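You operate a simulated robot arm through the tools that you are given. There is no shell and no other tool. Be economical: measure what you need, move in short steps, check, and stop when the job is done.

You are at the controls of a simulated robot arm. One attempt, no reset.

Task
Put the yellow end cap on the top of the camera bench away on the parts board. Open the blue drawer, put the white eraser in the inside of the blue drawer and shut the drawer again. Take the small lamp labelled "B" from the top of the back table and leave it on the pink bar. Do these in any order. Set down upright: white eraser.

Only the result counts: the job must be done as asked and must still hold three seconds after the hand-in. Knocking over, shifting, dropping, spilling or breaking anything else fails it. Lids that push on must go on centred and level and be pressed home; caps that screw on are set level and turned clockwise until they are tight.

Robot
A 6-joint arm with a two-finger parallel gripper on a trunk, on a base that drives. Base frame: it is fixed to the floor where the robot stands at the start and does not move with it; the origin is under the middle of the robot, x ahead of it, y to its left, z up; the surface under the hand at the start is at about z = 0.8. Lengths are in m, angles in degrees, forces in N, time in s.
With the tool pointing down near the work surface it reaches from about 0.32 to 0.82 m from the robot's upright axis, wherever it stands. Its first joint turns from -166.0 to 166.0 degrees. Places, roughly: blue drawer [-4.5, -0.9, 0.7]; inside of the blue drawer [-4.6, -1, 0.7]; parts board (22x31 cm) [-4.58, -1.1, 0.88]; pink bar [-3.25, -2, 0.75]; small lamp [-3.5, -2.25, 0.75]; white eraser [-3, -2.25, 0.75]; yellow end cap (4x5x4 cm) [0.8, 0, 0.8]. Payload 3.43 kg.
Tool frame: the origin (TCP) lies between the finger pads and is the grasp point; the fingertips stand 0.034 m ahead of it; z points along the fingers, y is the line along which they close. The gripper opens to 0.128 m. The fingers are 0.024 m wide and 0.012 m thick; the gripper's body (0.048 by 0.13 m) begins 0.096 m behind the TCP.
Orientation is told as [roll, pitch, yaw] about the base's x, y, z axes, in that order, counted from this pose: with the fingers straight down and closing along the base's y, the tool's x points along the base's -x, its y along +y and its z along -z.

Tools
- The arm moves only by the tool servo_tool. Its argument "deltas" is a list of rows, each a list of 7 numbers: the shift along the base's x, y, z in units of 30 mm (1.0 is 30 mm), then the turn, a rotation vector about the base's x, y, z in units of 8 degrees (1.0 is 8 degrees), then the closure in counts, from 0 (fully open) to 255 (shut). In form: [[dx, dy, dz, wx, wy, wz, grip], ...]. A call has 1 to 8 rows; each row shifts and turns the commanded pose from where the row before left it. A call with a number of a shift or a turn outside -1 to 1 is refused whole. A row lasts 0.2 s, in which the tool goes at most 0.05 m and 8.6 degrees; a call with a longer step from one row to the next is refused whole, and so is a gripper value outside its range. Where a pose cannot be reached the arm comes as near as it can. A force on the tool above 40 N (or 10 N above the force at the start of the call, whichever is more), or a blocked arm, ends the call early, and 0.2 s more pass. Each finger travels about 0.045 m/s and halts on what it meets, pressing with about 24 N; the grip force reading is that of the motor and also rises with nothing between the fingers. The clock runs only during rows and for 0.2 s after the last one: add rows that do not move to give the fingers time. It gives the time, the measured TCP pose, the force on the tool (base axes), the opening and the grip force at its end, in the units of the frame above (readings bear some noise), with the torque about the TCP (base axes, N m) and any sound that the robot's microphone picked up.
- Cameras (640 x 400 px; columns grow to the right, rows downward): "scene" is now at [0.021, 0.1228, 1.5195]; the picture's right is [-0.38, -0.93, 0.00], its down [-0.56, 0.23, -0.80] and it looks along [0.74, -0.30, -0.60] (base axes); focal length 267 px, centre (320, 200). "wrist" rides on the gripper at [0.076, -0.011, -0.16] in the tool frame; the picture's right is [0.15, 0.99, 0.00], its down [-0.88, 0.13, -0.46] and it looks along [-0.45, 0.07, 0.89] (tool axes); focal length 234 px, centre (320, 200). There is no depth. A picture from a camera that has moved, and an enlarged one, comes with that camera's place and axes in the base frame and with its lens.
- get_image(camera): a new picture of that camera. No time passes.
- roll_base(legs): drives the robot by 1 to 6 legs, each [ahead, turn to the left] in m and degrees, along the robot's own axes; the way and the turn of a leg run together, so that a leg with both is an arc; at most 1.5 m and 180 degrees a leg. The arm and the cameras ride along, it lands a little off, and it stops where it bumps. It gives what a move gives.
- turn_head(pan, tilt): turns the head with the scene camera to pan (to the left, within 155 degrees either way) and tilt (down, from -29 to 69), counted from straight ahead of the robot. It gives what a move gives.
- close_up(camera, box): a new picture of the part [left, top, right, bottom] of that camera's present view, enlarged. No time passes.
- sign_off(): hands the job in; it is judged then, once.

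Go step by step. Nothing tells you exact positions but the pictures and the camera data: compare them with the known pose of the tool, close in by small moves and look again before you grip or let go. The budget is 165 turns and 108 pictures, counting those below and the enlarged ones. Unless the task says otherwise, let go and move clear before handing in, and close with one line.

The tools are called after "Emit:" as a command line: name --pt "numbers of a row" for each row, then --argument value for the rest, lists and objects as JSON in quotes. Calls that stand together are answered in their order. servo_tool: Moves the arm, as the interface text tells. Its arguments: {"type":"object","properties":{"deltas":{"type":"array","items":{"type":"array","items":{"type":"number"}}}},"required":["deltas"]} The other tools are called the same way: roll_base (legs) drives the base; turn_head (pan, tilt) turns the head that bears the scene camera; get_image (camera) takes a picture; close_up (camera, box) takes an enlarged picture of a part of a camera's view; sign_off () hands the job in.

At the start:

```text
time_s: 0.0
eef_pos: [0.4622, -0.0346, 1.066]
ee_rot: [0.0, -0.1, 0.0]
force: [0.7, 0.3, 0.4]
moment: [0.03, 0.01, 0.03]
width: 0.1279
gripper_force: 0.0
robot x, y, heading: [0.0016, -0.0008, 0.0]
head pan, tilt: [-22.3, 37.1]
```

scene: 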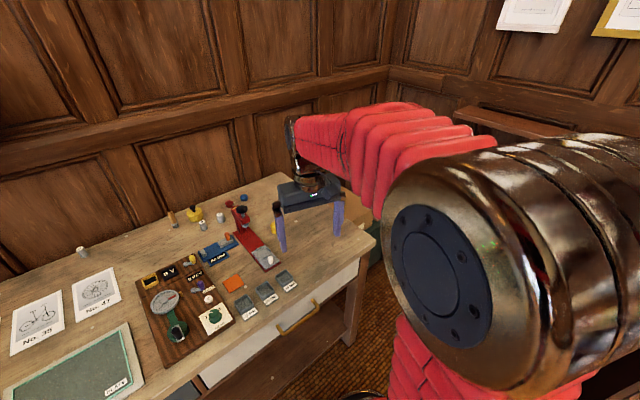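
wrist: 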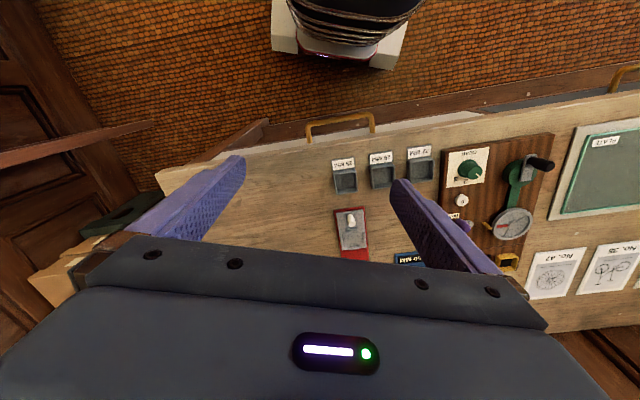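

I see a workbench with many small items under the arm. First I look closer to find the yellow end cap.

Emit:
close_up --camera "scene" --box '[120, 160, 380, 340]'

Emit:
turn_head --pan 10 --tilt 45

Emit:
get_image --camera "scene"

```text
2.22 times, centred on (250, 250) of scene
camera zoom: at [0.021, 0.1228, 1.5195], right [-0.38, -0.93, 0.0], down [-0.56, 0.23, -0.8], along [0.74, -0.3, -0.6], focal length 594 px, centre (476, 89)
```

zoom: 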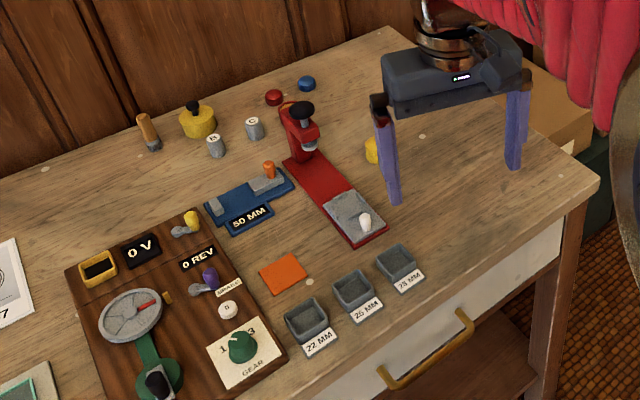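

```text
time_s: 1.0
eef_pos: [0.4625, -0.0352, 1.0658]
ee_rot: [-0.1, 0.1, -0.1]
force: [-0.4, -0.7, 0.1]
moment: [0.04, 0.04, 0.01]
width: 0.128
gripper_force: 0.3
robot x, y, heading: [-0.0001, -0.0015, 0.2]
head pan, tilt: [10.0, 45.0]
```

```text
104 pictures are left
camera scene: at [0.0207, 0.1698, 1.508], right [0.17, -0.98, 0.0], down [-0.7, -0.12, -0.71], along [0.7, 0.12, -0.71], focal length 267 px, centre (320, 200)
```

scene: 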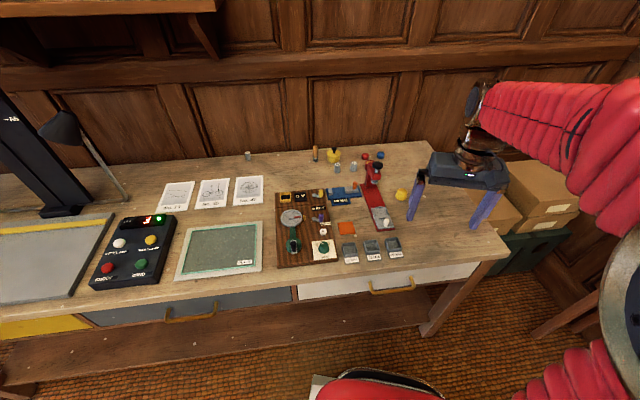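

The yellow thing right of the red device lies at about (0.78, -0.01), matching the end cap. I zoom in on it.

Emit:
close_up --camera "scene" --box '[350, 140, 450, 240]'

```text
4.00 times, centred on (400, 190) of scene
camera zoom: at [0.0207, 0.1698, 1.508], right [0.17, -0.98, 0.0], down [-0.7, -0.12, -0.71], along [0.7, 0.12, -0.71], focal length 1070 px, centre (0, 240)
```

zoom: 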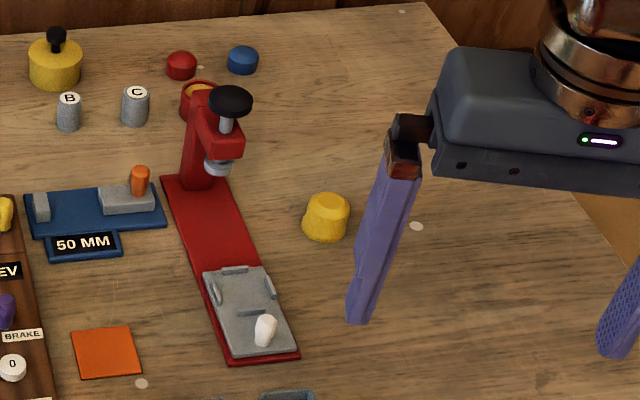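

The end cap is near (0.78, -0.005). I move above it and look with the wrist camera.

Emit:
servo_tool --pt "1 0.2 0 0 0 0 0" --pt "1 0.2 0 0 0 0 0" --pt "1 0.2 0 0 0 0 0" --pt "1 0.2 0 0 0 0 0" --pt "1 0.2 0 0 0 0 0" --pt "1 0 -0.5 0 0 0 0" --pt "1 0 -0.5 0 0 0 0" --pt "1 0 -0.5 0 0 0 0"

Emit:
get_image --camera "wrist"

Emit:
close_up --camera "scene" --box '[350, 140, 450, 240]'

```text
time_s: 2.8
eef_pos: [0.7011, -0.0061, 1.0211]
ee_rot: [0.0, 0.0, -0.1]
force: [-0.7, 0.6, 0.4]
moment: [0.03, -0.02, -0.02]
width: 0.1281
gripper_force: 0.0
robot x, y, heading: [-0.0018, -0.0038, 0.0]
head pan, tilt: [10.0, 45.0]
```

```text
102 pictures are left
camera wrist: at [0.6259, -0.0176, 1.1811], right [-0.15, 0.99, 0.0], down [0.88, 0.13, 0.46], along [0.45, 0.07, -0.89], focal length 234 px, centre (320, 200)
```

wrist: 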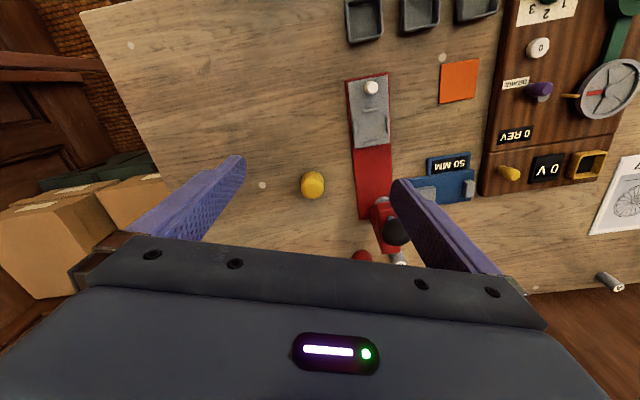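

```text
4.00 times, centred on (400, 190) of scene
camera zoom: at [0.0207, 0.1698, 1.508], right [0.17, -0.98, 0.0], down [-0.7, -0.12, -0.71], along [0.7, 0.12, -0.71], focal length 1070 px, centre (0, 240)
```

zoom: 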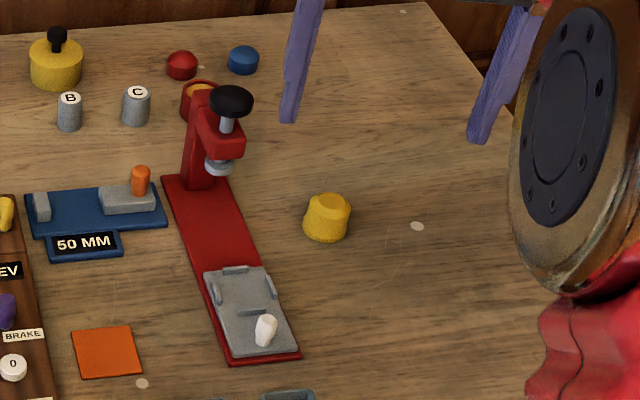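

The cap is at (0.783, -0.006). I go over it, part-close the fingers and come down around it.

Emit:
servo_tool --pt "0.91 0 -0.5 0 0 0 75" --pt "0.91 0 -0.5 0 0 0 75" --pt "0.91 0 -0.7 0 0 0 75" --pt "0 0 -0.8 0 0 0 75" --pt "0 0 -0.8 0 0 0 75" --pt "0 0 0 0 0 0 75"

Emit:
get_image --camera "wrist"

Emit:
close_up --camera "scene" --box '[350, 140, 450, 240]'

```text
time_s: 4.2
eef_pos: [0.7848, -0.006, 0.9213]
ee_rot: [0.1, 0.0, -0.1]
force: [0.5, -1.5, 0.5]
moment: [0.01, 0.0, 0.0]
width: 0.0904
gripper_force: 0.1
robot x, y, heading: [0.0015, -0.0042, -0.1]
head pan, tilt: [10.0, 45.0]
```

```text
100 pictures are left
camera wrist: at [0.7089, -0.0171, 1.0808], right [-0.15, 0.99, 0.0], down [0.88, 0.13, 0.46], along [0.45, 0.07, -0.89], focal length 234 px, centre (320, 200)
```

wrist: 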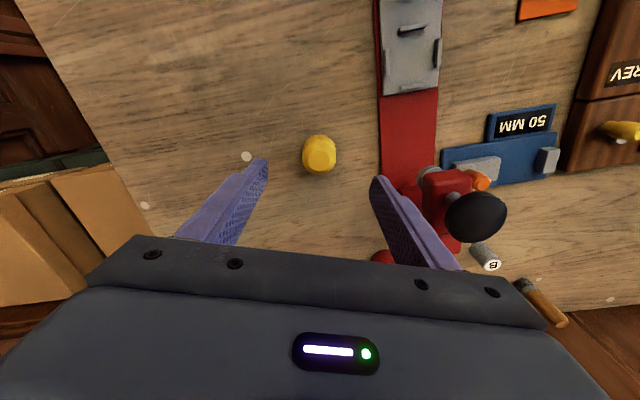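

```text
4.00 times, centred on (400, 190) of scene
camera zoom: at [0.0211, 0.1698, 1.508], right [0.17, -0.98, 0.0], down [-0.7, -0.12, -0.71], along [0.7, 0.12, -0.71], focal length 1070 px, centre (0, 240)
```

zoom: 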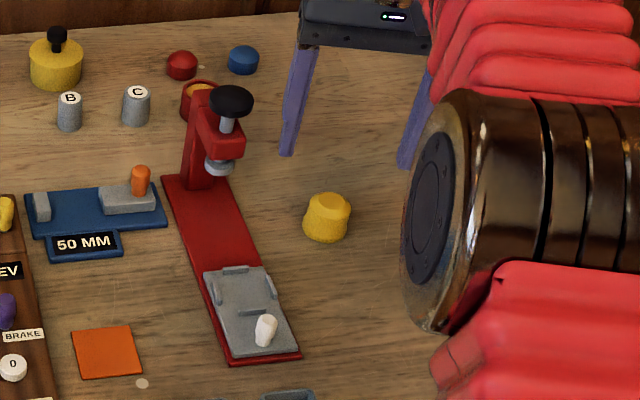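

Cap centred between the fingers; the press knob clears by about 2 cm. I descend and grip.

Emit:
servo_tool --pt "0 0 -0.8 0 0 0 75" --pt "0 0 -0.8 0 0 0 75" --pt "0 0 -0.6 0 0 0 75" --pt "0 0 -0.5 0 0 0 75" --pt "0 0 0 0 0 0 160" --pt "0 0 0 0 0 0 255" --pt "0 0 0 0 0 0 255" --pt "0 0 0 0 0 0 255"

Emit:
get_image --camera "wrist"

```text
time_s: 6.0
eef_pos: [0.7854, -0.0048, 0.8407]
ee_rot: [0.0, 0.1, -0.1]
force: [-0.2, 0.8, -0.9]
moment: [-0.02, 0.0, -0.01]
width: 0.0393
gripper_force: 23.9
robot x, y, heading: [-0.0015, -0.0023, 0.1]
head pan, tilt: [10.0, 45.0]
```

```text
98 pictures are left
camera wrist: at [0.7097, -0.0168, 1.0001], right [-0.15, 0.99, 0.0], down [0.88, 0.13, 0.46], along [0.45, 0.07, -0.89], focal length 234 px, centre (320, 200)
```

wrist: 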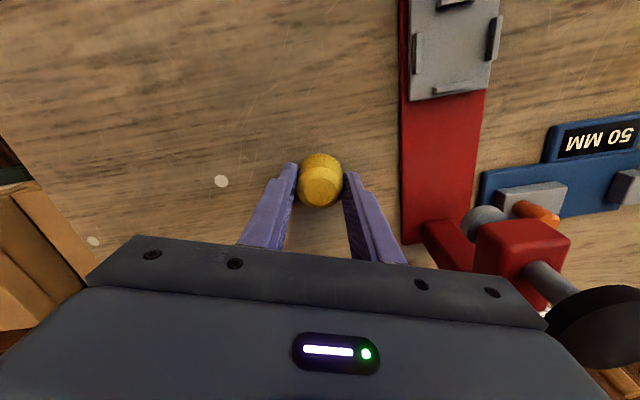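

Gripped at 39 mm. I lift straight up, then draw the arm back.

Emit:
servo_tool --pt "0 0 1 0 0 0 255" --pt "0 0 1 0 0 0 255" --pt "0 0 1 0 0 0 255" --pt "0 0 1 0 0 0 255" --pt "0 0 1 0 0 0 255" --pt "0 0 1 0 0 0 255" --pt "-1 0 1 0 0 0 255" --pt "-1 0 1 0 0 0 255"

Emit:
servo_tool --pt "-1 0 0 0 0 0 255" --pt "-1 0 0 0 0 0 255" --pt "-1 0 0 0 0 0 255" --pt "-1 0 0 0 0 0 255" --pt "-1 0 0 0 0 0 255" --pt "-1 0 0 0 0 0 255" --pt "-1 0 0 0 0 0 255" --pt "-1 0 0 0 0 0 255"

Emit:
get_image --camera "wrist"

Emit:
turn_head --pan 155 --tilt 20

Emit:
get_image --camera "scene"

Emit:
turn_head --pan -120 --tilt 20

Emit:
get_image --camera "scene"

```text
time_s: 7.8
eef_pos: [0.7253, -0.0036, 1.0811]
ee_rot: [0.0, 0.1, -0.1]
force: [-0.4, 0.0, -1.1]
moment: [0.0, 0.05, 0.03]
width: 0.0394
gripper_force: 23.8
robot x, y, heading: [-0.0022, -0.0011, -0.4]
head pan, tilt: [10.0, 45.0]
```

```text
time_s: 9.6
eef_pos: [0.483, -0.0047, 1.0802]
ee_rot: [0.0, 0.1, -0.1]
force: [0.0, 0.0, -1.0]
moment: [-0.01, 0.02, -0.01]
width: 0.0391
gripper_force: 24.1
robot x, y, heading: [0.0, -0.0011, 0.2]
head pan, tilt: [10.0, 45.0]
```

```text
97 pictures are left
camera wrist: at [0.4072, -0.0161, 1.2397], right [-0.15, 0.99, 0.0], down [0.88, 0.13, 0.45], along [0.45, 0.07, -0.89], focal length 234 px, centre (320, 200)
```

wrist: 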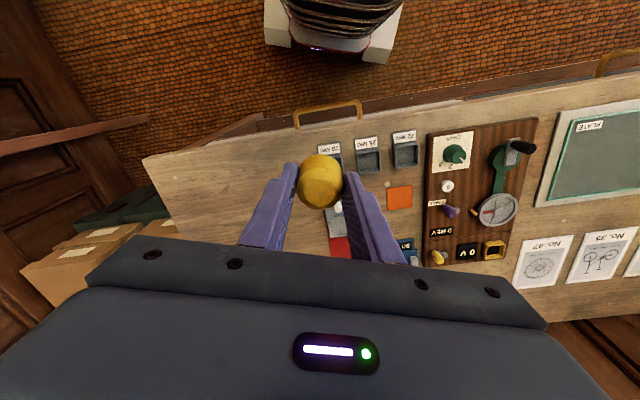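

```text
time_s: 11.9
eef_pos: [0.4835, -0.0055, 1.0798]
ee_rot: [0.1, -0.1, -0.1]
force: [-1.2, 0.2, 0.1]
moment: [0.01, 0.0, 0.03]
width: 0.0388
gripper_force: 23.9
robot x, y, heading: [0.0013, -0.0028, 0.3]
head pan, tilt: [154.7, 20.0]
```

```text
96 pictures are left
camera scene: at [-0.1436, 0.1956, 1.5467], right [0.43, 0.9, 0.0], down [0.31, -0.15, -0.94], along [-0.85, 0.4, -0.34], focal length 267 px, centre (320, 200)
```

scene: 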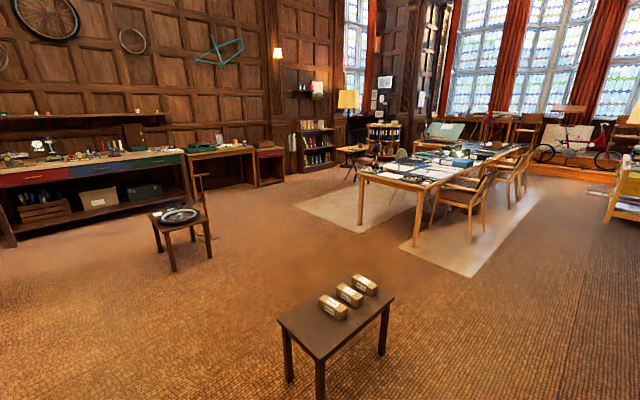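

```text
time_s: 15.7
eef_pos: [0.4838, -0.0047, 1.0802]
ee_rot: [0.0, 0.0, -0.1]
force: [0.3, 0.5, -0.9]
moment: [0.0, 0.01, -0.03]
width: 0.039
gripper_force: 24.7
robot x, y, heading: [0.0041, -0.0077, 0.1]
head pan, tilt: [-120.0, 20.0]
```

```text
95 pictures are left
camera scene: at [-0.106, 0.0751, 1.5467], right [-0.87, 0.5, 0.0], down [0.17, 0.3, -0.94], along [-0.47, -0.81, -0.34], focal length 267 px, centre (320, 200)
```

scene: 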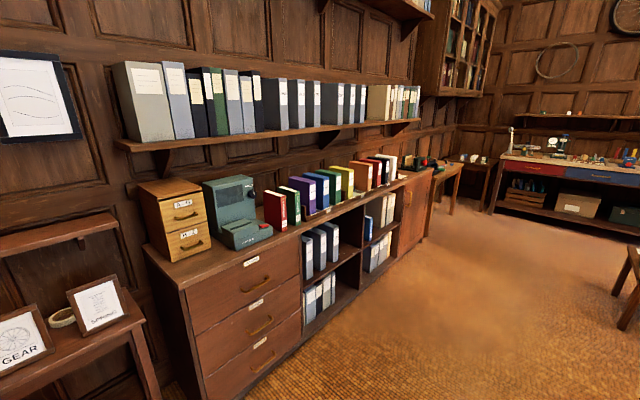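

The cap is held. The back bench with red/blue drawers is near x≈-4.5; a wheel chair stands near (-3, 0), cabinets at y<-1.5. I back off, turn and drive down the corridor at y≈-0.9.

Emit:
turn_head --pan 0 --tilt 25

Emit:
roll_base --legs '[[-0.3, 0], [0, -152]]'

Emit:
get_image --camera "scene"

```text
time_s: 17.7
eef_pos: [0.4835, -0.005, 1.0794]
ee_rot: [0.1, 0.0, -0.1]
force: [-0.1, -0.1, -0.7]
moment: [0.0, -0.01, -0.01]
width: 0.039
gripper_force: 23.9
robot x, y, heading: [-0.0002, -0.0053, -0.1]
head pan, tilt: [0.0, 25.0]
```

```text
time_s: 26.4
eef_pos: [-0.465, -0.4542, 1.0807]
ee_rot: [-0.1, 0.2, -110.4]
force: [0.4, 0.0, -0.2]
moment: [0.01, 0.01, 0.04]
width: 0.0388
gripper_force: 24.0
robot x, y, heading: [-0.2362, -0.0226, -111.6]
head pan, tilt: [0.0, 25.0]
stopped in leg 2: the robot was blocked; the commanded pose is now the measured one
```

```text
94 pictures are left
camera scene: at [-0.1013, -0.1094, 1.5385], right [-0.93, 0.37, 0.0], down [0.16, 0.39, -0.91], along [-0.33, -0.84, -0.42], focal length 267 px, centre (320, 200)
```

scene: 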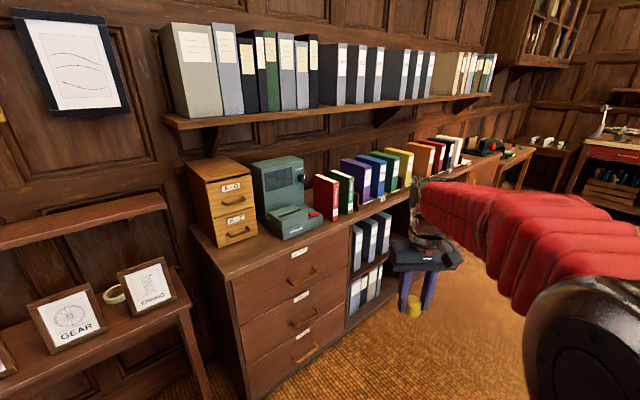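

The turn was blocked at heading -112°. I look around to learn what it touched.

Emit:
turn_head --pan 150 --tilt 60

Emit:
get_image --camera "scene"

Emit:
turn_head --pan -90 --tilt 55

Emit:
get_image --camera "scene"

```text
time_s: 28.7
eef_pos: [-0.4653, -0.4535, 1.0819]
ee_rot: [0.1, 0.0, -110.4]
force: [0.6, 0.4, -0.7]
moment: [0.0, 0.0, 0.01]
width: 0.0388
gripper_force: 24.0
robot x, y, heading: [-0.2338, -0.023, -111.5]
head pan, tilt: [150.0, 60.0]
```

```text
93 pictures are left
camera scene: at [-0.015, 0.0177, 1.4885], right [0.62, -0.78, 0.0], down [-0.68, -0.54, -0.5], along [0.39, 0.31, -0.87], focal length 267 px, centre (320, 200)
```

scene: 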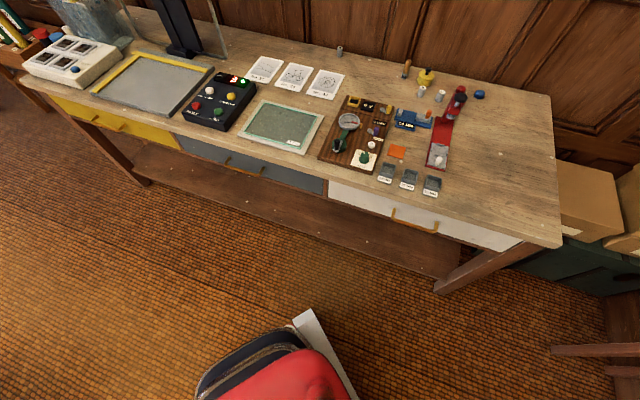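

```text
time_s: 32.1
eef_pos: [-0.4653, -0.4531, 1.0808]
ee_rot: [0.0, 0.0, -110.3]
force: [0.3, 0.1, -0.8]
moment: [0.01, 0.03, 0.0]
width: 0.0389
gripper_force: 24.1
robot x, y, heading: [-0.2379, -0.0192, -111.6]
head pan, tilt: [-90.0, 55.0]
```

```text
92 pictures are left
camera scene: at [-0.1344, 0.0028, 1.4946], right [0.37, 0.93, 0.0], down [0.76, -0.3, -0.57], along [-0.53, 0.21, -0.82], focal length 267 px, centre (320, 200)
```

scene: 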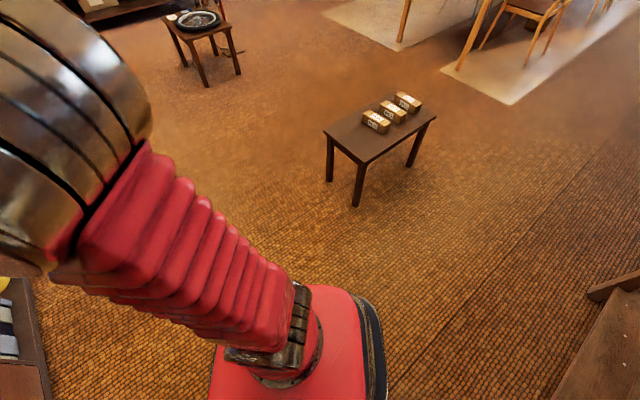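

Nothing visible touches the robot. I try the rest of the turn again in a small piece.

Emit:
roll_base --legs '[[0, -15]]'

```text
time_s: 33.7
eef_pos: [-0.5693, -0.3813, 1.0805]
ee_rot: [0.1, 0.0, -125.2]
force: [-0.1, 0.0, -1.2]
moment: [-0.01, -0.03, 0.03]
width: 0.039
gripper_force: 24.0
robot x, y, heading: [-0.2287, -0.0249, -126.6]
head pan, tilt: [-90.0, 55.0]
```

It moves now. I finish the turn toward heading -163° and drive 1.2 m, then look ahead.

Emit:
roll_base --legs '[[0, -18], [0, -18.7], [1.2, 0]]'

Emit:
turn_head --pan -5 --tilt 25

Emit:
get_image --camera "scene"

```text
time_s: 44.4
eef_pos: [-1.8743, -0.4612, 1.0818]
ee_rot: [0.0, 0.0, -161.5]
force: [0.5, 0.5, -0.5]
moment: [-0.02, -0.02, 0.01]
width: 0.0389
gripper_force: 24.6
robot x, y, heading: [-1.388, -0.3824, -163.1]
head pan, tilt: [-90.0, 55.0]
```

```text
time_s: 46.0
eef_pos: [-1.8725, -0.4605, 1.0814]
ee_rot: [0.1, 0.0, -161.5]
force: [-0.1, 0.5, 0.1]
moment: [0.02, -0.01, -0.02]
width: 0.0388
gripper_force: 24.2
robot x, y, heading: [-1.3895, -0.3834, -162.7]
head pan, tilt: [-5.0, 25.0]
```

```text
91 pictures are left
camera scene: at [-1.3749, -0.5336, 1.5385], right [-0.21, 0.98, 0.0], down [0.41, 0.09, -0.91], along [-0.89, -0.19, -0.42], focal length 267 px, centre (320, 200)
```

scene: 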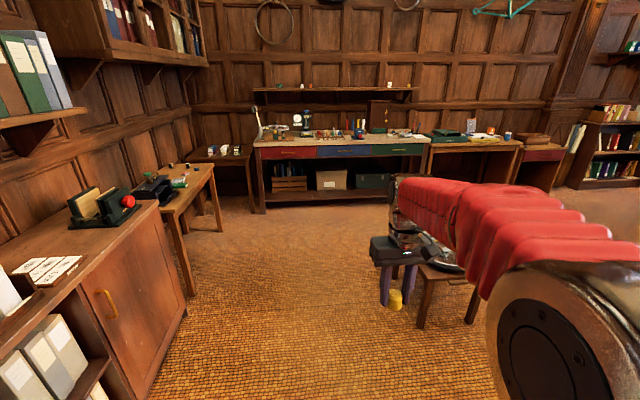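

Now I see the bench with the blue drawer ahead and the back table at left beyond the cabinet. I enlarge both.

Emit:
close_up --camera "scene" --box '[240, 80, 440, 220]'

Emit:
close_up --camera "scene" --box '[120, 130, 260, 250]'

```text
2.86 times, centred on (340, 150) of scene
camera zoom: at [-1.3749, -0.5336, 1.5385], right [-0.21, 0.98, 0.0], down [0.41, 0.09, -0.91], along [-0.89, -0.19, -0.42], focal length 764 px, centre (263, 343)
```

zoom: 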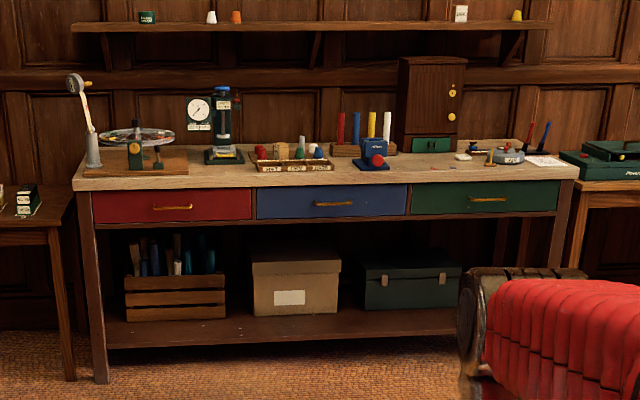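

```text
3.33 times, centred on (190, 190) of scene
camera zoom: at [-1.3749, -0.5336, 1.5385], right [-0.21, 0.98, 0.0], down [0.41, 0.09, -0.91], along [-0.89, -0.19, -0.42], focal length 891 px, centre (753, 233)
```

zoom: 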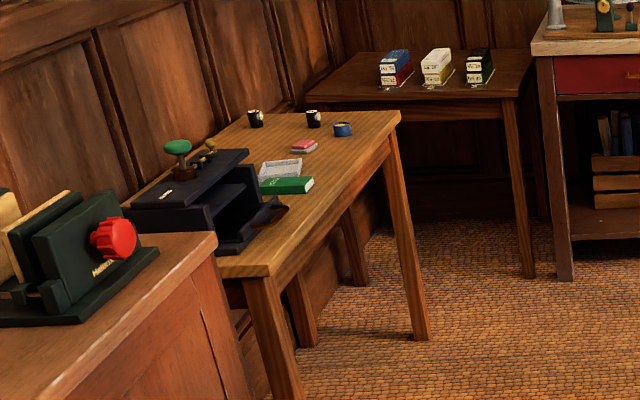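

The room is turned ~15°: the bench front runs from (-4.09,-1.87) to (-4.62,0.06), so I approach on heading -164.6°. I drive past the chair and shift slightly to the right in front of the blue drawer.

Emit:
roll_base --legs '[[0, -1.9], [1.5, 0], [0.5, 0], [0, -25], [0.33, 0], [0, 25]]'

Emit:
turn_head --pan 0 --tilt 40

Emit:
get_image --camera "scene"

```text
time_s: 65.2
eef_pos: [-4.1267, -0.9345, 1.0821]
ee_rot: [0.0, 0.0, -162.7]
force: [0.4, -0.5, -0.7]
moment: [-0.01, -0.03, -0.03]
width: 0.0388
gripper_force: 24.1
robot x, y, heading: [-3.6447, -0.8559, -164.2]
head pan, tilt: [-5.0, 25.0]
```

```text
time_s: 66.0
eef_pos: [-4.1281, -0.9357, 1.0808]
ee_rot: [0.0, -0.1, -162.7]
force: [0.9, 0.3, -0.3]
moment: [0.0, 0.0, 0.0]
width: 0.0391
gripper_force: 24.0
robot x, y, heading: [-3.645, -0.8549, -164.0]
head pan, tilt: [0.0, 40.0]
```

```text
88 pictures are left
camera scene: at [-3.6262, -1.0125, 1.5153], right [-0.27, 0.96, 0.0], down [0.62, 0.18, -0.77], along [-0.74, -0.21, -0.64], focal length 267 px, centre (320, 200)
```

scene: 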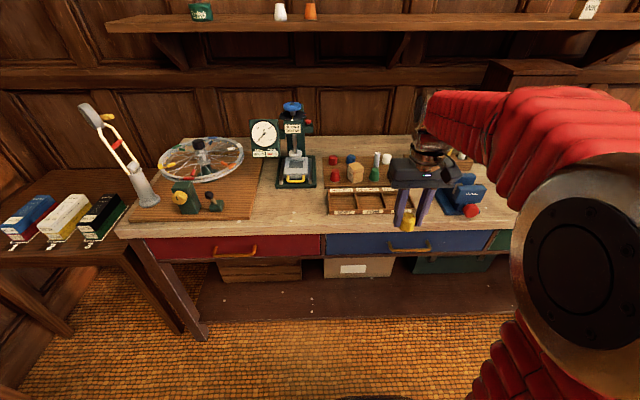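

The parts area is partly behind the hand; I enlarge it.

Emit:
close_up --camera "scene" --box '[310, 130, 500, 250]'

Emit:
get_image --camera "wrist"

```text
3.33 times, centred on (405, 190) of scene
camera zoom: at [-3.6262, -1.0125, 1.5153], right [-0.27, 0.96, 0.0], down [0.62, 0.18, -0.77], along [-0.74, -0.21, -0.64], focal length 891 px, centre (37, 233)
```

zoom: 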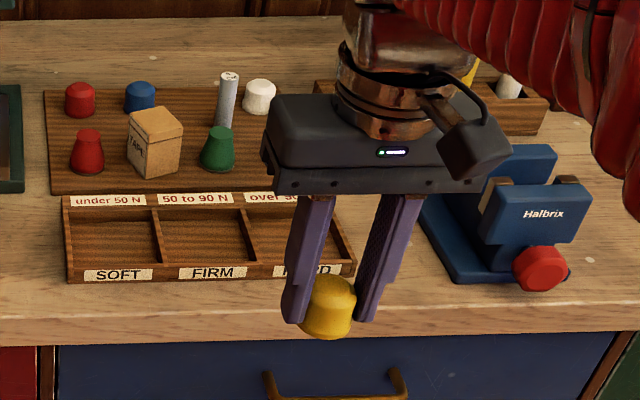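

```text
86 pictures are left
camera wrist: at [-4.0581, -0.9036, 1.2421], right [0.43, -0.9, 0.0], down [-0.8, -0.39, 0.46], along [-0.41, -0.2, -0.89], focal length 234 px, centre (320, 200)
```

wrist: 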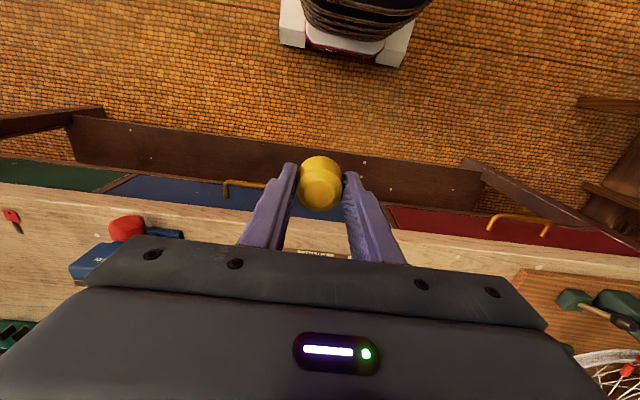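

The parts board is the dark board with the coloured caps at about (-4.58,-1.1). I shift the hand aside to see its free spots.

Emit:
servo_tool --pt "-0.25 0.96 0.3 0 0 0 255" --pt "-0.25 0.96 0.3 0 0 0 255" --pt "-0.25 0.96 0.3 0 0 0 255" --pt "-0.25 0.96 0.3 0 0 0 255" --pt "-0.25 0.96 0.3 0 0 0 255" --pt "-0.25 0.96 0.3 0 0 0 255" --pt "-0.25 0.96 0.3 0 0 0 255"

Emit:
close_up --camera "scene" --box '[310, 130, 500, 250]'

```text
time_s: 67.6
eef_pos: [-4.1765, -0.7344, 1.1451]
ee_rot: [0.0, 0.0, -162.6]
force: [-0.1, -0.3, -0.7]
moment: [0.01, -0.02, -0.01]
width: 0.0389
gripper_force: 24.0
robot x, y, heading: [-3.6425, -0.856, -164.2]
head pan, tilt: [0.0, 40.0]
```

```text
3.33 times, centred on (405, 190) of scene
camera zoom: at [-3.6262, -1.0124, 1.5152], right [-0.27, 0.96, 0.0], down [0.62, 0.18, -0.77], along [-0.74, -0.21, -0.64], focal length 891 px, centre (37, 233)
```

zoom: 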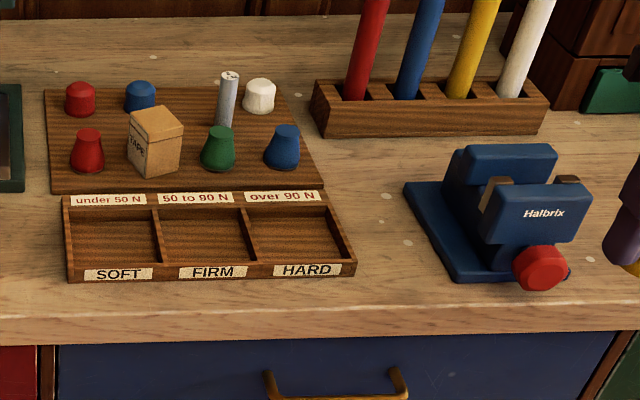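

Free spot: back row third position, near (-4.667,-1.085), board top z≈0.88. It is out of reach, so I drive 0.25 m closer and look from above.

Emit:
roll_base --legs '[[0.25, 0]]'

Emit:
get_image --camera "scene"

Emit:
get_image --camera "wrist"

```text
time_s: 69.8
eef_pos: [-4.4206, -0.8057, 1.1459]
ee_rot: [0.0, 0.0, -162.5]
force: [0.1, 0.0, -0.4]
moment: [-0.01, 0.01, 0.03]
width: 0.0389
gripper_force: 24.8
robot x, y, heading: [-3.8876, -0.9205, -164.2]
head pan, tilt: [0.0, 40.0]
```

```text
84 pictures are left
camera scene: at [-3.8703, -1.0821, 1.5152], right [-0.28, 0.96, 0.0], down [0.62, 0.18, -0.77], along [-0.74, -0.21, -0.64], focal length 267 px, centre (320, 200)
```

scene: 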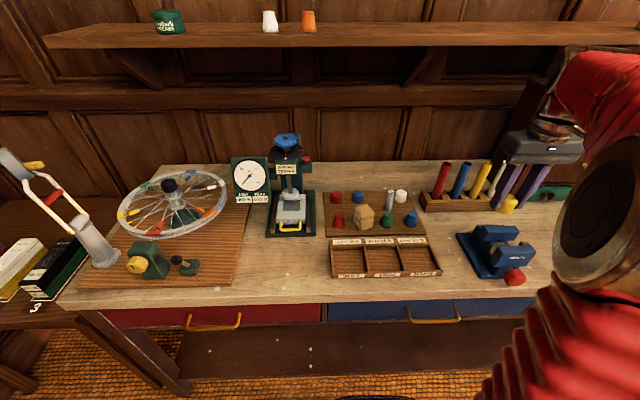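

```text
83 pictures are left
camera wrist: at [-4.3525, -0.7731, 1.3053], right [0.44, -0.9, 0.0], down [-0.8, -0.39, 0.46], along [-0.41, -0.2, -0.89], focal length 234 px, centre (320, 200)
```

wrist: 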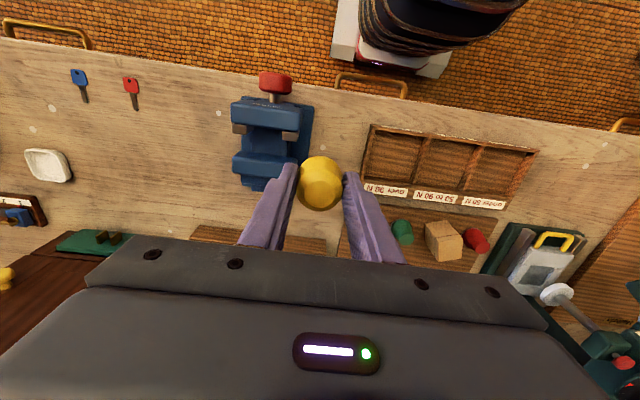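

Now an enlargement of the board from this nearer, unobstructed view.

Emit:
close_up --camera "scene" --box '[310, 170, 450, 270]'

```text
4.00 times, centred on (380, 220) of scene
camera zoom: at [-3.8703, -1.0821, 1.5152], right [-0.28, 0.96, 0.0], down [0.62, 0.18, -0.77], along [-0.74, -0.21, -0.64], focal length 1070 px, centre (80, 120)
```

zoom: 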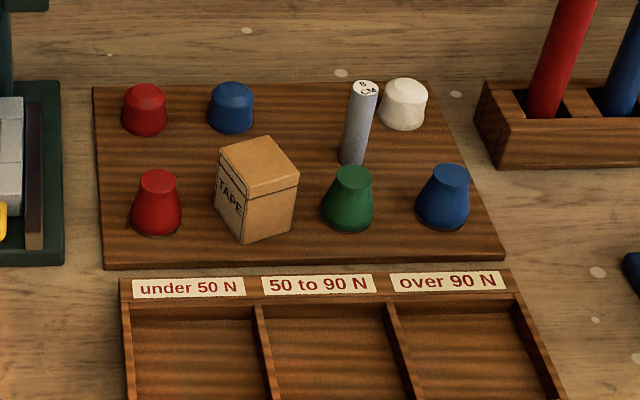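

Slot 3 of the back row (≈(-4.665,-1.079)) is free, just behind-left of the grey cylinder. I move sideways first, then in over it.

Emit:
servo_tool --pt "0.25 -0.914 0 0 0 0 255" --pt "0.25 -0.914 0 0 0 0 255" --pt "0.25 -0.914 0 0 0 0 255" --pt "0.25 -0.914 0 0 0 0 255" --pt "0.25 -0.914 0 0 0 0 255" --pt "0.25 -0.914 0 0 0 0 255" --pt "0.25 -0.914 0 0 0 0 255"

Emit:
servo_tool --pt "-0.99 -0.272 0 0 0 0 255" --pt "-0.99 -0.272 0 0 0 0 255" --pt "-0.99 -0.272 0 0 0 0 255" --pt "-0.99 -0.272 0 0 0 0 255" --pt "-0.99 -0.272 0 0 0 0 255" --pt "-0.99 -0.272 0 0 0 0 255" --pt "-0.99 -0.272 0 0 0 0 255"

Emit:
servo_tool --pt "-0.99 -0.272 -0.5 0 0 0 255" --pt "-0.99 -0.272 -0.5 0 0 0 255" --pt "-0.99 -0.272 -0.5 0 0 0 255" --pt "0 0 -0.5 0 0 0 255" --pt "0 0 -0.5 0 0 0 255" --pt "0 0 0 0 0 0 255"

Emit:
close_up --camera "scene" --box '[300, 130, 460, 250]'

Emit:
get_image --camera "wrist"

```text
time_s: 71.4
eef_pos: [-4.3695, -0.9994, 1.1447]
ee_rot: [0.0, 0.2, -162.6]
force: [-1.1, 0.3, -0.3]
moment: [0.01, 0.0, 0.0]
width: 0.0387
gripper_force: 24.2
robot x, y, heading: [-3.8888, -0.9208, -163.7]
head pan, tilt: [0.0, 40.0]
```

```text
time_s: 73.0
eef_pos: [-4.5769, -1.0567, 1.1468]
ee_rot: [0.1, 0.0, -162.6]
force: [1.0, -0.4, 0.4]
moment: [-0.01, 0.05, 0.0]
width: 0.0387
gripper_force: 24.1
robot x, y, heading: [-3.8881, -0.9292, -163.9]
head pan, tilt: [0.0, 40.0]
```

```text
time_s: 74.4
eef_pos: [-4.6173, -1.067, 1.1156]
ee_rot: [0.0, -0.1, -162.5]
force: [1.2, 0.3, -0.6]
moment: [-0.01, 0.0, 0.02]
width: 0.0391
gripper_force: 24.0
out of reach, approached as far as the arm can: row 2, 3, 4, 5
robot x, y, heading: [-3.8911, -0.9225, -164.0]
head pan, tilt: [0.0, 40.0]
```

```text
3.33 times, centred on (380, 190) of scene
camera zoom: at [-3.8707, -1.0823, 1.5152], right [-0.28, 0.96, 0.0], down [0.62, 0.18, -0.77], along [-0.74, -0.21, -0.64], focal length 891 px, centre (120, 233)
```

zoom: 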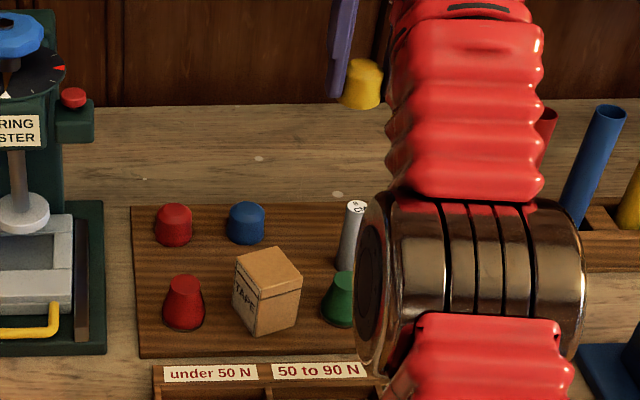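

```text
80 pictures are left
camera wrist: at [-4.549, -1.0341, 1.276], right [0.44, -0.9, 0.0], down [-0.8, -0.39, 0.45], along [-0.41, -0.2, -0.89], focal length 234 px, centre (320, 200)
```

wrist: 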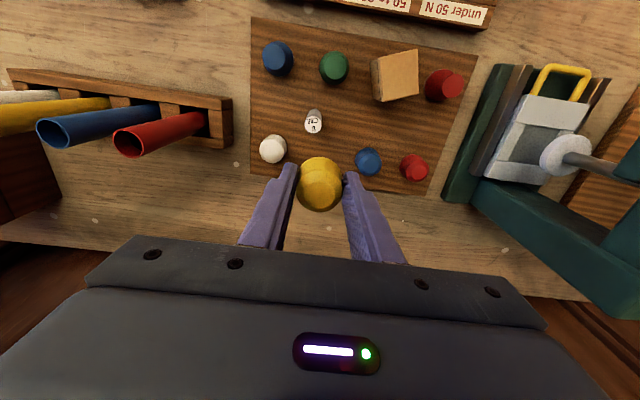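

The spot lies between white and blue, but at this height it's just out of reach. I roll 4 cm closer.

Emit:
roll_base --legs '[[0.04, 0]]'

Emit:
servo_tool --pt "0 0 -0.6 0 0 0 255" --pt "0 0 -0.6 0 0 0 255" --pt "0 0 0 0 0 0 255"

Emit:
get_image --camera "wrist"

```text
time_s: 75.5
eef_pos: [-4.6518, -1.0768, 1.1156]
ee_rot: [0.0, 0.5, -162.6]
force: [0.0, 0.0, -0.1]
moment: [0.0, -0.02, -0.01]
width: 0.039
gripper_force: 23.8
robot x, y, heading: [-3.9281, -0.9367, -164.0]
head pan, tilt: [0.0, 40.0]
stopped in leg 1: the robot was blocked; the commanded pose is now the measured one
```

```text
time_s: 76.3
eef_pos: [-4.653, -1.0766, 1.1158]
ee_rot: [0.0, 0.2, -162.6]
force: [-0.4, 0.2, -1.5]
moment: [0.02, -0.02, 0.0]
width: 0.0389
gripper_force: 24.1
out of reach, approached as far as the arm can: row 1, 2
robot x, y, heading: [-3.9278, -0.9368, -164.0]
head pan, tilt: [0.0, 40.0]
```

```text
79 pictures are left
camera wrist: at [-4.5852, -1.0445, 1.2761], right [0.44, -0.9, 0.0], down [-0.8, -0.39, 0.45], along [-0.41, -0.2, -0.89], focal length 234 px, centre (320, 200)
```

wrist: 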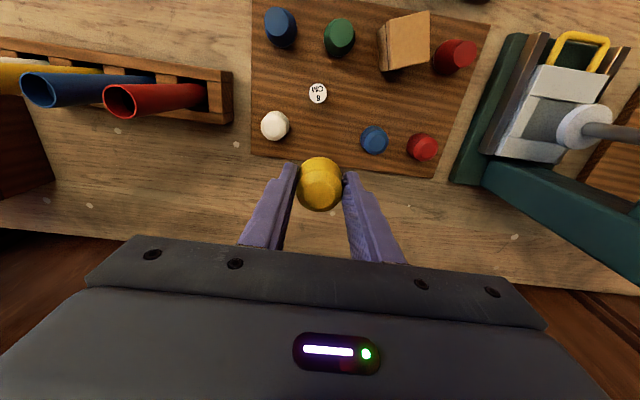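

Lowering is refused here; probably a posture limit. I draw back a little and try descending along a slightly different path.

Emit:
servo_tool --pt "0.99 0.272 0 0 0 0 255" --pt "0.99 0.272 0 0 0 0 255" --pt "0 0 -0.5 0 0 0 255" --pt "0 0 -0.5 0 0 0 255" --pt "0 0 -0.5 0 0 0 255" --pt "0 0 -0.5 0 0 0 255" --pt "0 0 0 0 0 0 255"

```text
time_s: 77.9
eef_pos: [-4.6543, -1.0713, 1.1082]
ee_rot: [0.1, 1.1, -162.6]
force: [0.5, 0.1, -1.0]
moment: [0.0, 0.02, 0.01]
width: 0.0387
gripper_force: 24.1
out of reach, approached as far as the arm can: row 1, 2, 3, 4, 5, 6
robot x, y, heading: [-3.9243, -0.9383, -163.7]
head pan, tilt: [0.0, 40.0]
```

The arm doesn't follow. I look at the arm's posture with the scene camera.

Emit:
turn_head --pan 0 --tilt 20

Emit:
get_image --camera "scene"

```text
time_s: 78.8
eef_pos: [-4.6531, -1.072, 1.1075]
ee_rot: [0.1, 1.1, -162.6]
force: [-1.0, 0.9, -0.4]
moment: [-0.03, 0.03, -0.02]
width: 0.0389
gripper_force: 24.4
robot x, y, heading: [-3.931, -0.9358, -164.2]
head pan, tilt: [0.0, 20.0]
```

```text
78 pictures are left
camera scene: at [-3.9137, -1.0945, 1.5466], right [-0.28, 0.96, 0.0], down [0.33, 0.09, -0.94], along [-0.9, -0.26, -0.34], focal length 267 px, centre (320, 200)
```

scene: 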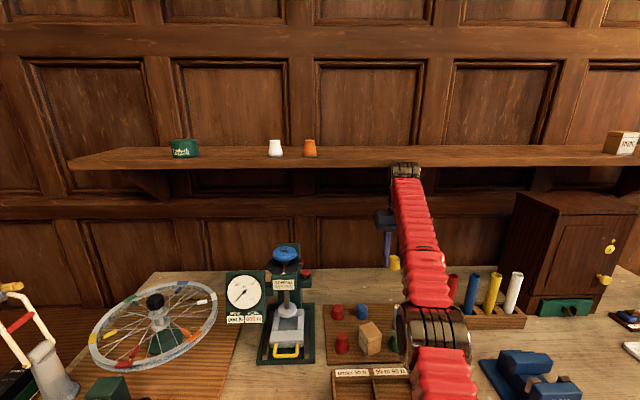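

The wrist top is against the wall shelf. I back the base off 10 cm, lower the hand there, then come in beneath the shelf.

Emit:
roll_base --legs '[[-0.12, 0]]'

Emit:
servo_tool --pt "0 0 0 0 0 0 255" --pt "0 0 0 0 0 0 255"

Emit:
get_image --camera "scene"

```text
time_s: 80.2
eef_pos: [-4.5409, -1.0409, 1.1051]
ee_rot: [0.0, 1.3, -162.5]
force: [-0.6, -0.1, -1.1]
moment: [0.01, -0.03, 0.01]
width: 0.0389
gripper_force: 23.3
robot x, y, heading: [-3.8137, -0.9006, -164.0]
head pan, tilt: [0.0, 20.0]
```

```text
time_s: 80.8
eef_pos: [-4.5413, -1.0396, 1.1062]
ee_rot: [0.1, 1.3, -162.6]
force: [-0.6, 0.5, -1.2]
moment: [-0.04, 0.0, 0.02]
width: 0.0388
gripper_force: 23.5
robot x, y, heading: [-3.8124, -0.9013, -164.2]
head pan, tilt: [0.0, 20.0]
```

```text
77 pictures are left
camera scene: at [-3.8024, -1.0627, 1.5466], right [-0.28, 0.96, 0.0], down [0.33, 0.09, -0.94], along [-0.9, -0.26, -0.34], focal length 267 px, centre (320, 200)
```

scene: 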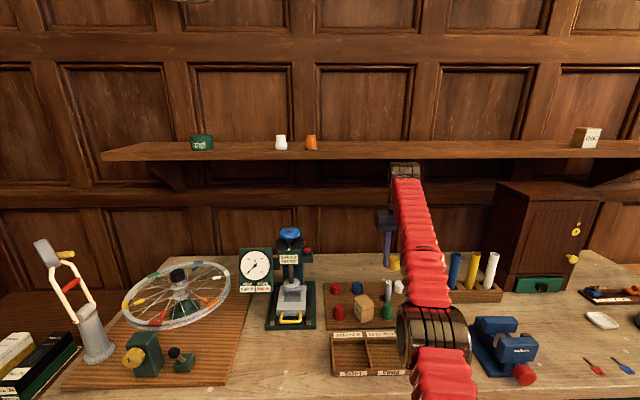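

Clear of the shelf now. I lower the hand while pulling slightly back.

Emit:
servo_tool --pt "0.99 0.272 0 0 0 0 255" --pt "0.99 0.272 0 0 0 0 255" --pt "0 0 -0.5 0 0 0 255" --pt "0 0 -0.5 0 0 0 255" --pt "0 0 0 0 0 0 255"

```text
time_s: 82.0
eef_pos: [-4.542, -1.0392, 1.0956]
ee_rot: [0.2, 2.1, -162.5]
force: [-0.4, -0.1, -0.2]
moment: [0.02, 0.01, -0.01]
width: 0.039
gripper_force: 23.6
out of reach, approached as far as the arm can: row 1, 2, 3, 4
robot x, y, heading: [-3.8088, -0.9044, -163.8]
head pan, tilt: [0.0, 20.0]
```

Still refused. I look down at the elbow, which may be sitting on something.

Emit:
turn_head --pan -10 --tilt 60

Emit:
get_image --camera "scene"

```text
time_s: 83.0
eef_pos: [-4.5427, -1.0402, 1.097]
ee_rot: [0.2, 2.0, -162.5]
force: [0.2, 0.3, -0.4]
moment: [-0.01, 0.01, 0.0]
width: 0.0389
gripper_force: 23.7
robot x, y, heading: [-3.8131, -0.9011, -164.0]
head pan, tilt: [-10.0, 60.0]
```

```text
76 pictures are left
camera scene: at [-3.7792, -1.044, 1.4885], right [-0.11, 0.99, 0.0], down [0.86, 0.09, -0.5], along [-0.5, -0.05, -0.87], focal length 267 px, centre (320, 200)
```

scene: 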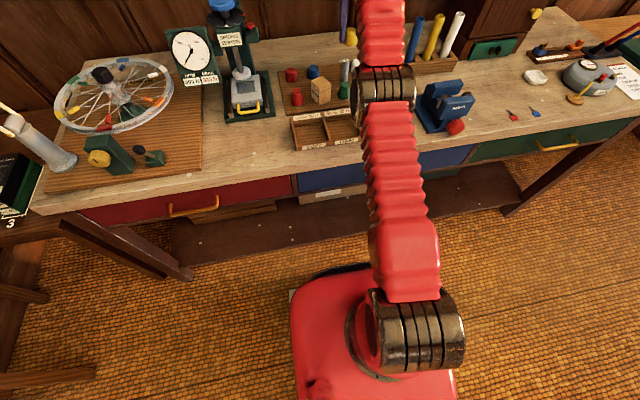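

Emit:
close_up --camera "scene" --box '[280, 30, 490, 170]'

Emit:
get_image --camera "wrist"

```text
2.86 times, centred on (385, 100) of scene
camera zoom: at [-3.7792, -1.044, 1.4885], right [-0.11, 0.99, 0.0], down [0.86, 0.09, -0.5], along [-0.5, -0.05, -0.87], focal length 764 px, centre (134, 486)
```

zoom: 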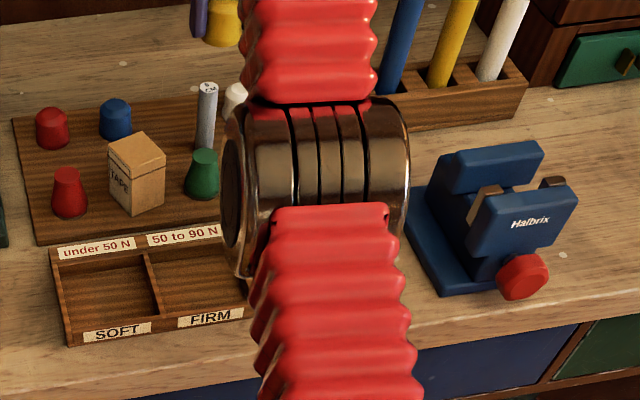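

```text
74 pictures are left
camera wrist: at [-4.479, -1.0077, 1.2594], right [0.44, -0.9, 0.01], down [-0.82, -0.39, 0.42], along [-0.38, -0.19, -0.91], focal length 234 px, centre (320, 200)
```

wrist: 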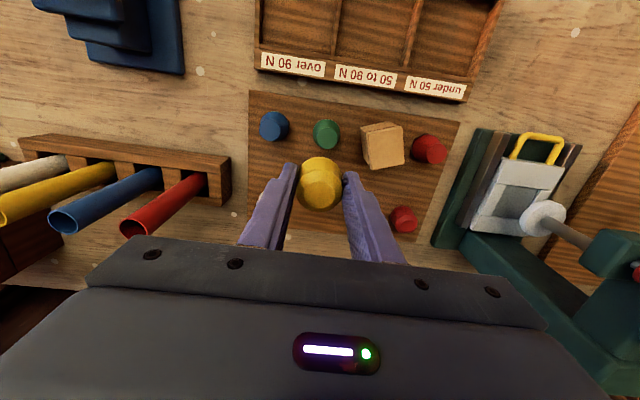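

The arm seems stretched nearly straight (a stuck posture). I command a longer retreat to bend it again.

Emit:
servo_tool --pt "0.96 0.27 0 0 0 0 255" --pt "0.96 0.27 0 0 0 0 255" --pt "0.96 0.27 0 0 0 0 255" --pt "0.96 0.27 0 0 0 0 255" --pt "0 0 0 0 0 0 255"

```text
time_s: 84.2
eef_pos: [-4.5433, -1.0271, 1.1112]
ee_rot: [0.1, 1.3, -162.4]
force: [0.3, 0.2, -1.0]
moment: [0.0, -0.03, 0.02]
width: 0.0389
gripper_force: 24.3
out of reach, approached as far as the arm can: row 1, 2, 3, 4
robot x, y, heading: [-3.8102, -0.9042, -163.9]
head pan, tilt: [-10.0, 60.0]
```

I back the base away 0.3 m to get free space, then bend the arm by lowering the hand.

Emit:
roll_base --legs '[[-0.32, 0]]'

Emit:
servo_tool --pt "0 0 -0.9 0 0 0 255" --pt "0 0 -0.9 0 0 0 255" --pt "0 0 -0.9 0 0 0 255" --pt "0 0 -0.9 0 0 0 255" --pt "0 0 0 0 0 0 255"

```text
time_s: 86.9
eef_pos: [-4.2306, -0.9351, 1.1108]
ee_rot: [0.0, 1.3, -162.6]
force: [0.6, -0.2, -0.7]
moment: [0.0, 0.0, 0.0]
width: 0.0391
gripper_force: 24.2
robot x, y, heading: [-3.5065, -0.8113, -164.2]
head pan, tilt: [-10.0, 60.0]
```

```text
time_s: 88.1
eef_pos: [-4.2346, -0.9377, 1.0858]
ee_rot: [0.3, 3.0, -162.6]
force: [0.4, 0.2, -0.6]
moment: [-0.01, 0.01, -0.03]
width: 0.0389
gripper_force: 24.4
out of reach, approached as far as the arm can: row 1, 2, 3, 4
robot x, y, heading: [-3.4977, -0.8137, -164.0]
head pan, tilt: [-10.0, 60.0]
```

Emit:
servo_tool --pt "0.7 0.19 0.7 0 0 0 255" --pt "0.7 0.19 0.7 0 0 0 255" --pt "0.7 0.19 0.7 0 0 0 255" --pt "0.7 0.19 0.7 0 0 0 255" --pt "0.7 0.19 0.7 0 0 0 255" --pt "0.7 0.19 0.7 0 0 0 255" --pt "0.7 0.19 0 0 0 0 255" --pt "0.7 0.19 0 0 0 0 255"

Emit:
turn_head --pan -10 --tilt 35

Emit:
get_image --camera "scene"

```text
time_s: 89.9
eef_pos: [-4.1144, -0.9002, 1.2044]
ee_rot: [0.2, 1.4, -162.6]
force: [-0.3, -0.5, -0.7]
moment: [0.0, -0.04, 0.01]
width: 0.039
gripper_force: 23.9
out of reach, approached as far as the arm can: row 1, 2, 3
robot x, y, heading: [-3.4999, -0.8163, -164.0]
head pan, tilt: [-10.0, 60.0]
```

```text
time_s: 90.8
eef_pos: [-4.1154, -0.8989, 1.2035]
ee_rot: [0.2, 1.3, -162.7]
force: [0.2, -0.2, -1.3]
moment: [0.0, 0.02, -0.01]
width: 0.0388
gripper_force: 24.3
robot x, y, heading: [-3.5012, -0.8087, -164.0]
head pan, tilt: [-10.0, 35.0]
```

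```text
73 pictures are left
camera scene: at [-3.488, -0.9563, 1.5227], right [-0.1, 0.99, 0.0], down [0.57, 0.06, -0.82], along [-0.81, -0.08, -0.57], focal length 267 px, centre (320, 200)
```

scene: 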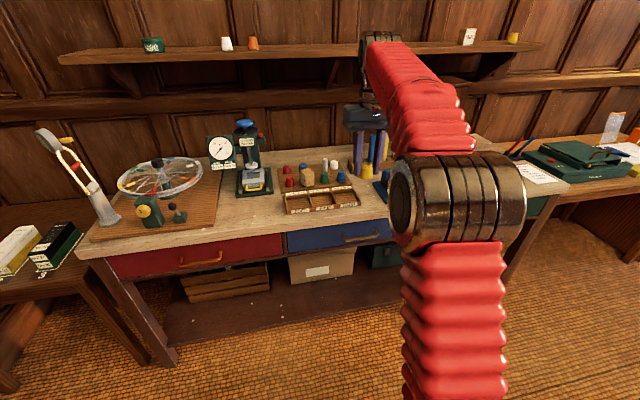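

Freed. Now I lower the hand to z≈1.05 here, level it, then drive in 0.38 m with the arm bent.

Emit:
servo_tool --pt "0 0 -0.85 -0.049 0.155 0 255" --pt "0 0 -0.85 0 0 0 255" --pt "0 0 -0.85 0 0 0 255" --pt "0 0 -0.85 0 0 0 255" --pt "0 0 -0.85 0 0 0 255" --pt "0 0 -0.85 0 0 0 255" --pt "0 0 0 0 0 0 255"

Emit:
roll_base --legs '[[0.38, 0]]'

Emit:
get_image --camera "wrist"

```text
time_s: 92.4
eef_pos: [-4.1152, -0.9005, 1.0498]
ee_rot: [0.0, 0.0, -162.7]
force: [0.3, -0.3, -0.2]
moment: [-0.02, 0.02, -0.02]
width: 0.039
gripper_force: 24.3
robot x, y, heading: [-3.5008, -0.8167, -164.3]
head pan, tilt: [-10.0, 35.0]
```

```text
time_s: 95.4
eef_pos: [-4.4818, -1.0069, 1.0484]
ee_rot: [0.0, 0.0, -162.4]
force: [-0.3, 0.4, -0.9]
moment: [0.02, 0.01, 0.0]
width: 0.0387
gripper_force: 24.0
robot x, y, heading: [-3.869, -0.9187, -163.7]
head pan, tilt: [-10.0, 35.0]
```

```text
72 pictures are left
camera wrist: at [-4.4137, -0.9738, 1.2089], right [0.44, -0.9, 0.0], down [-0.8, -0.39, 0.46], along [-0.41, -0.2, -0.89], focal length 234 px, centre (320, 200)
```

wrist: 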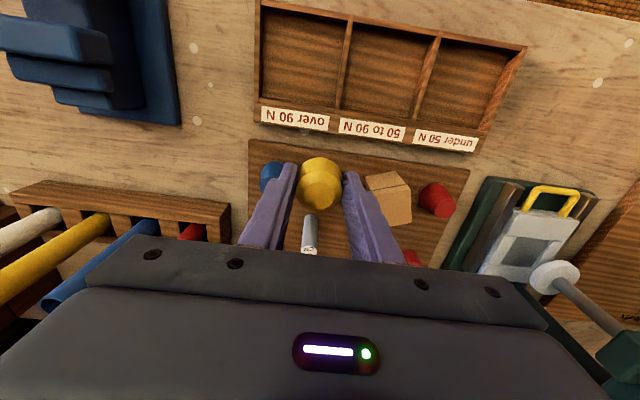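

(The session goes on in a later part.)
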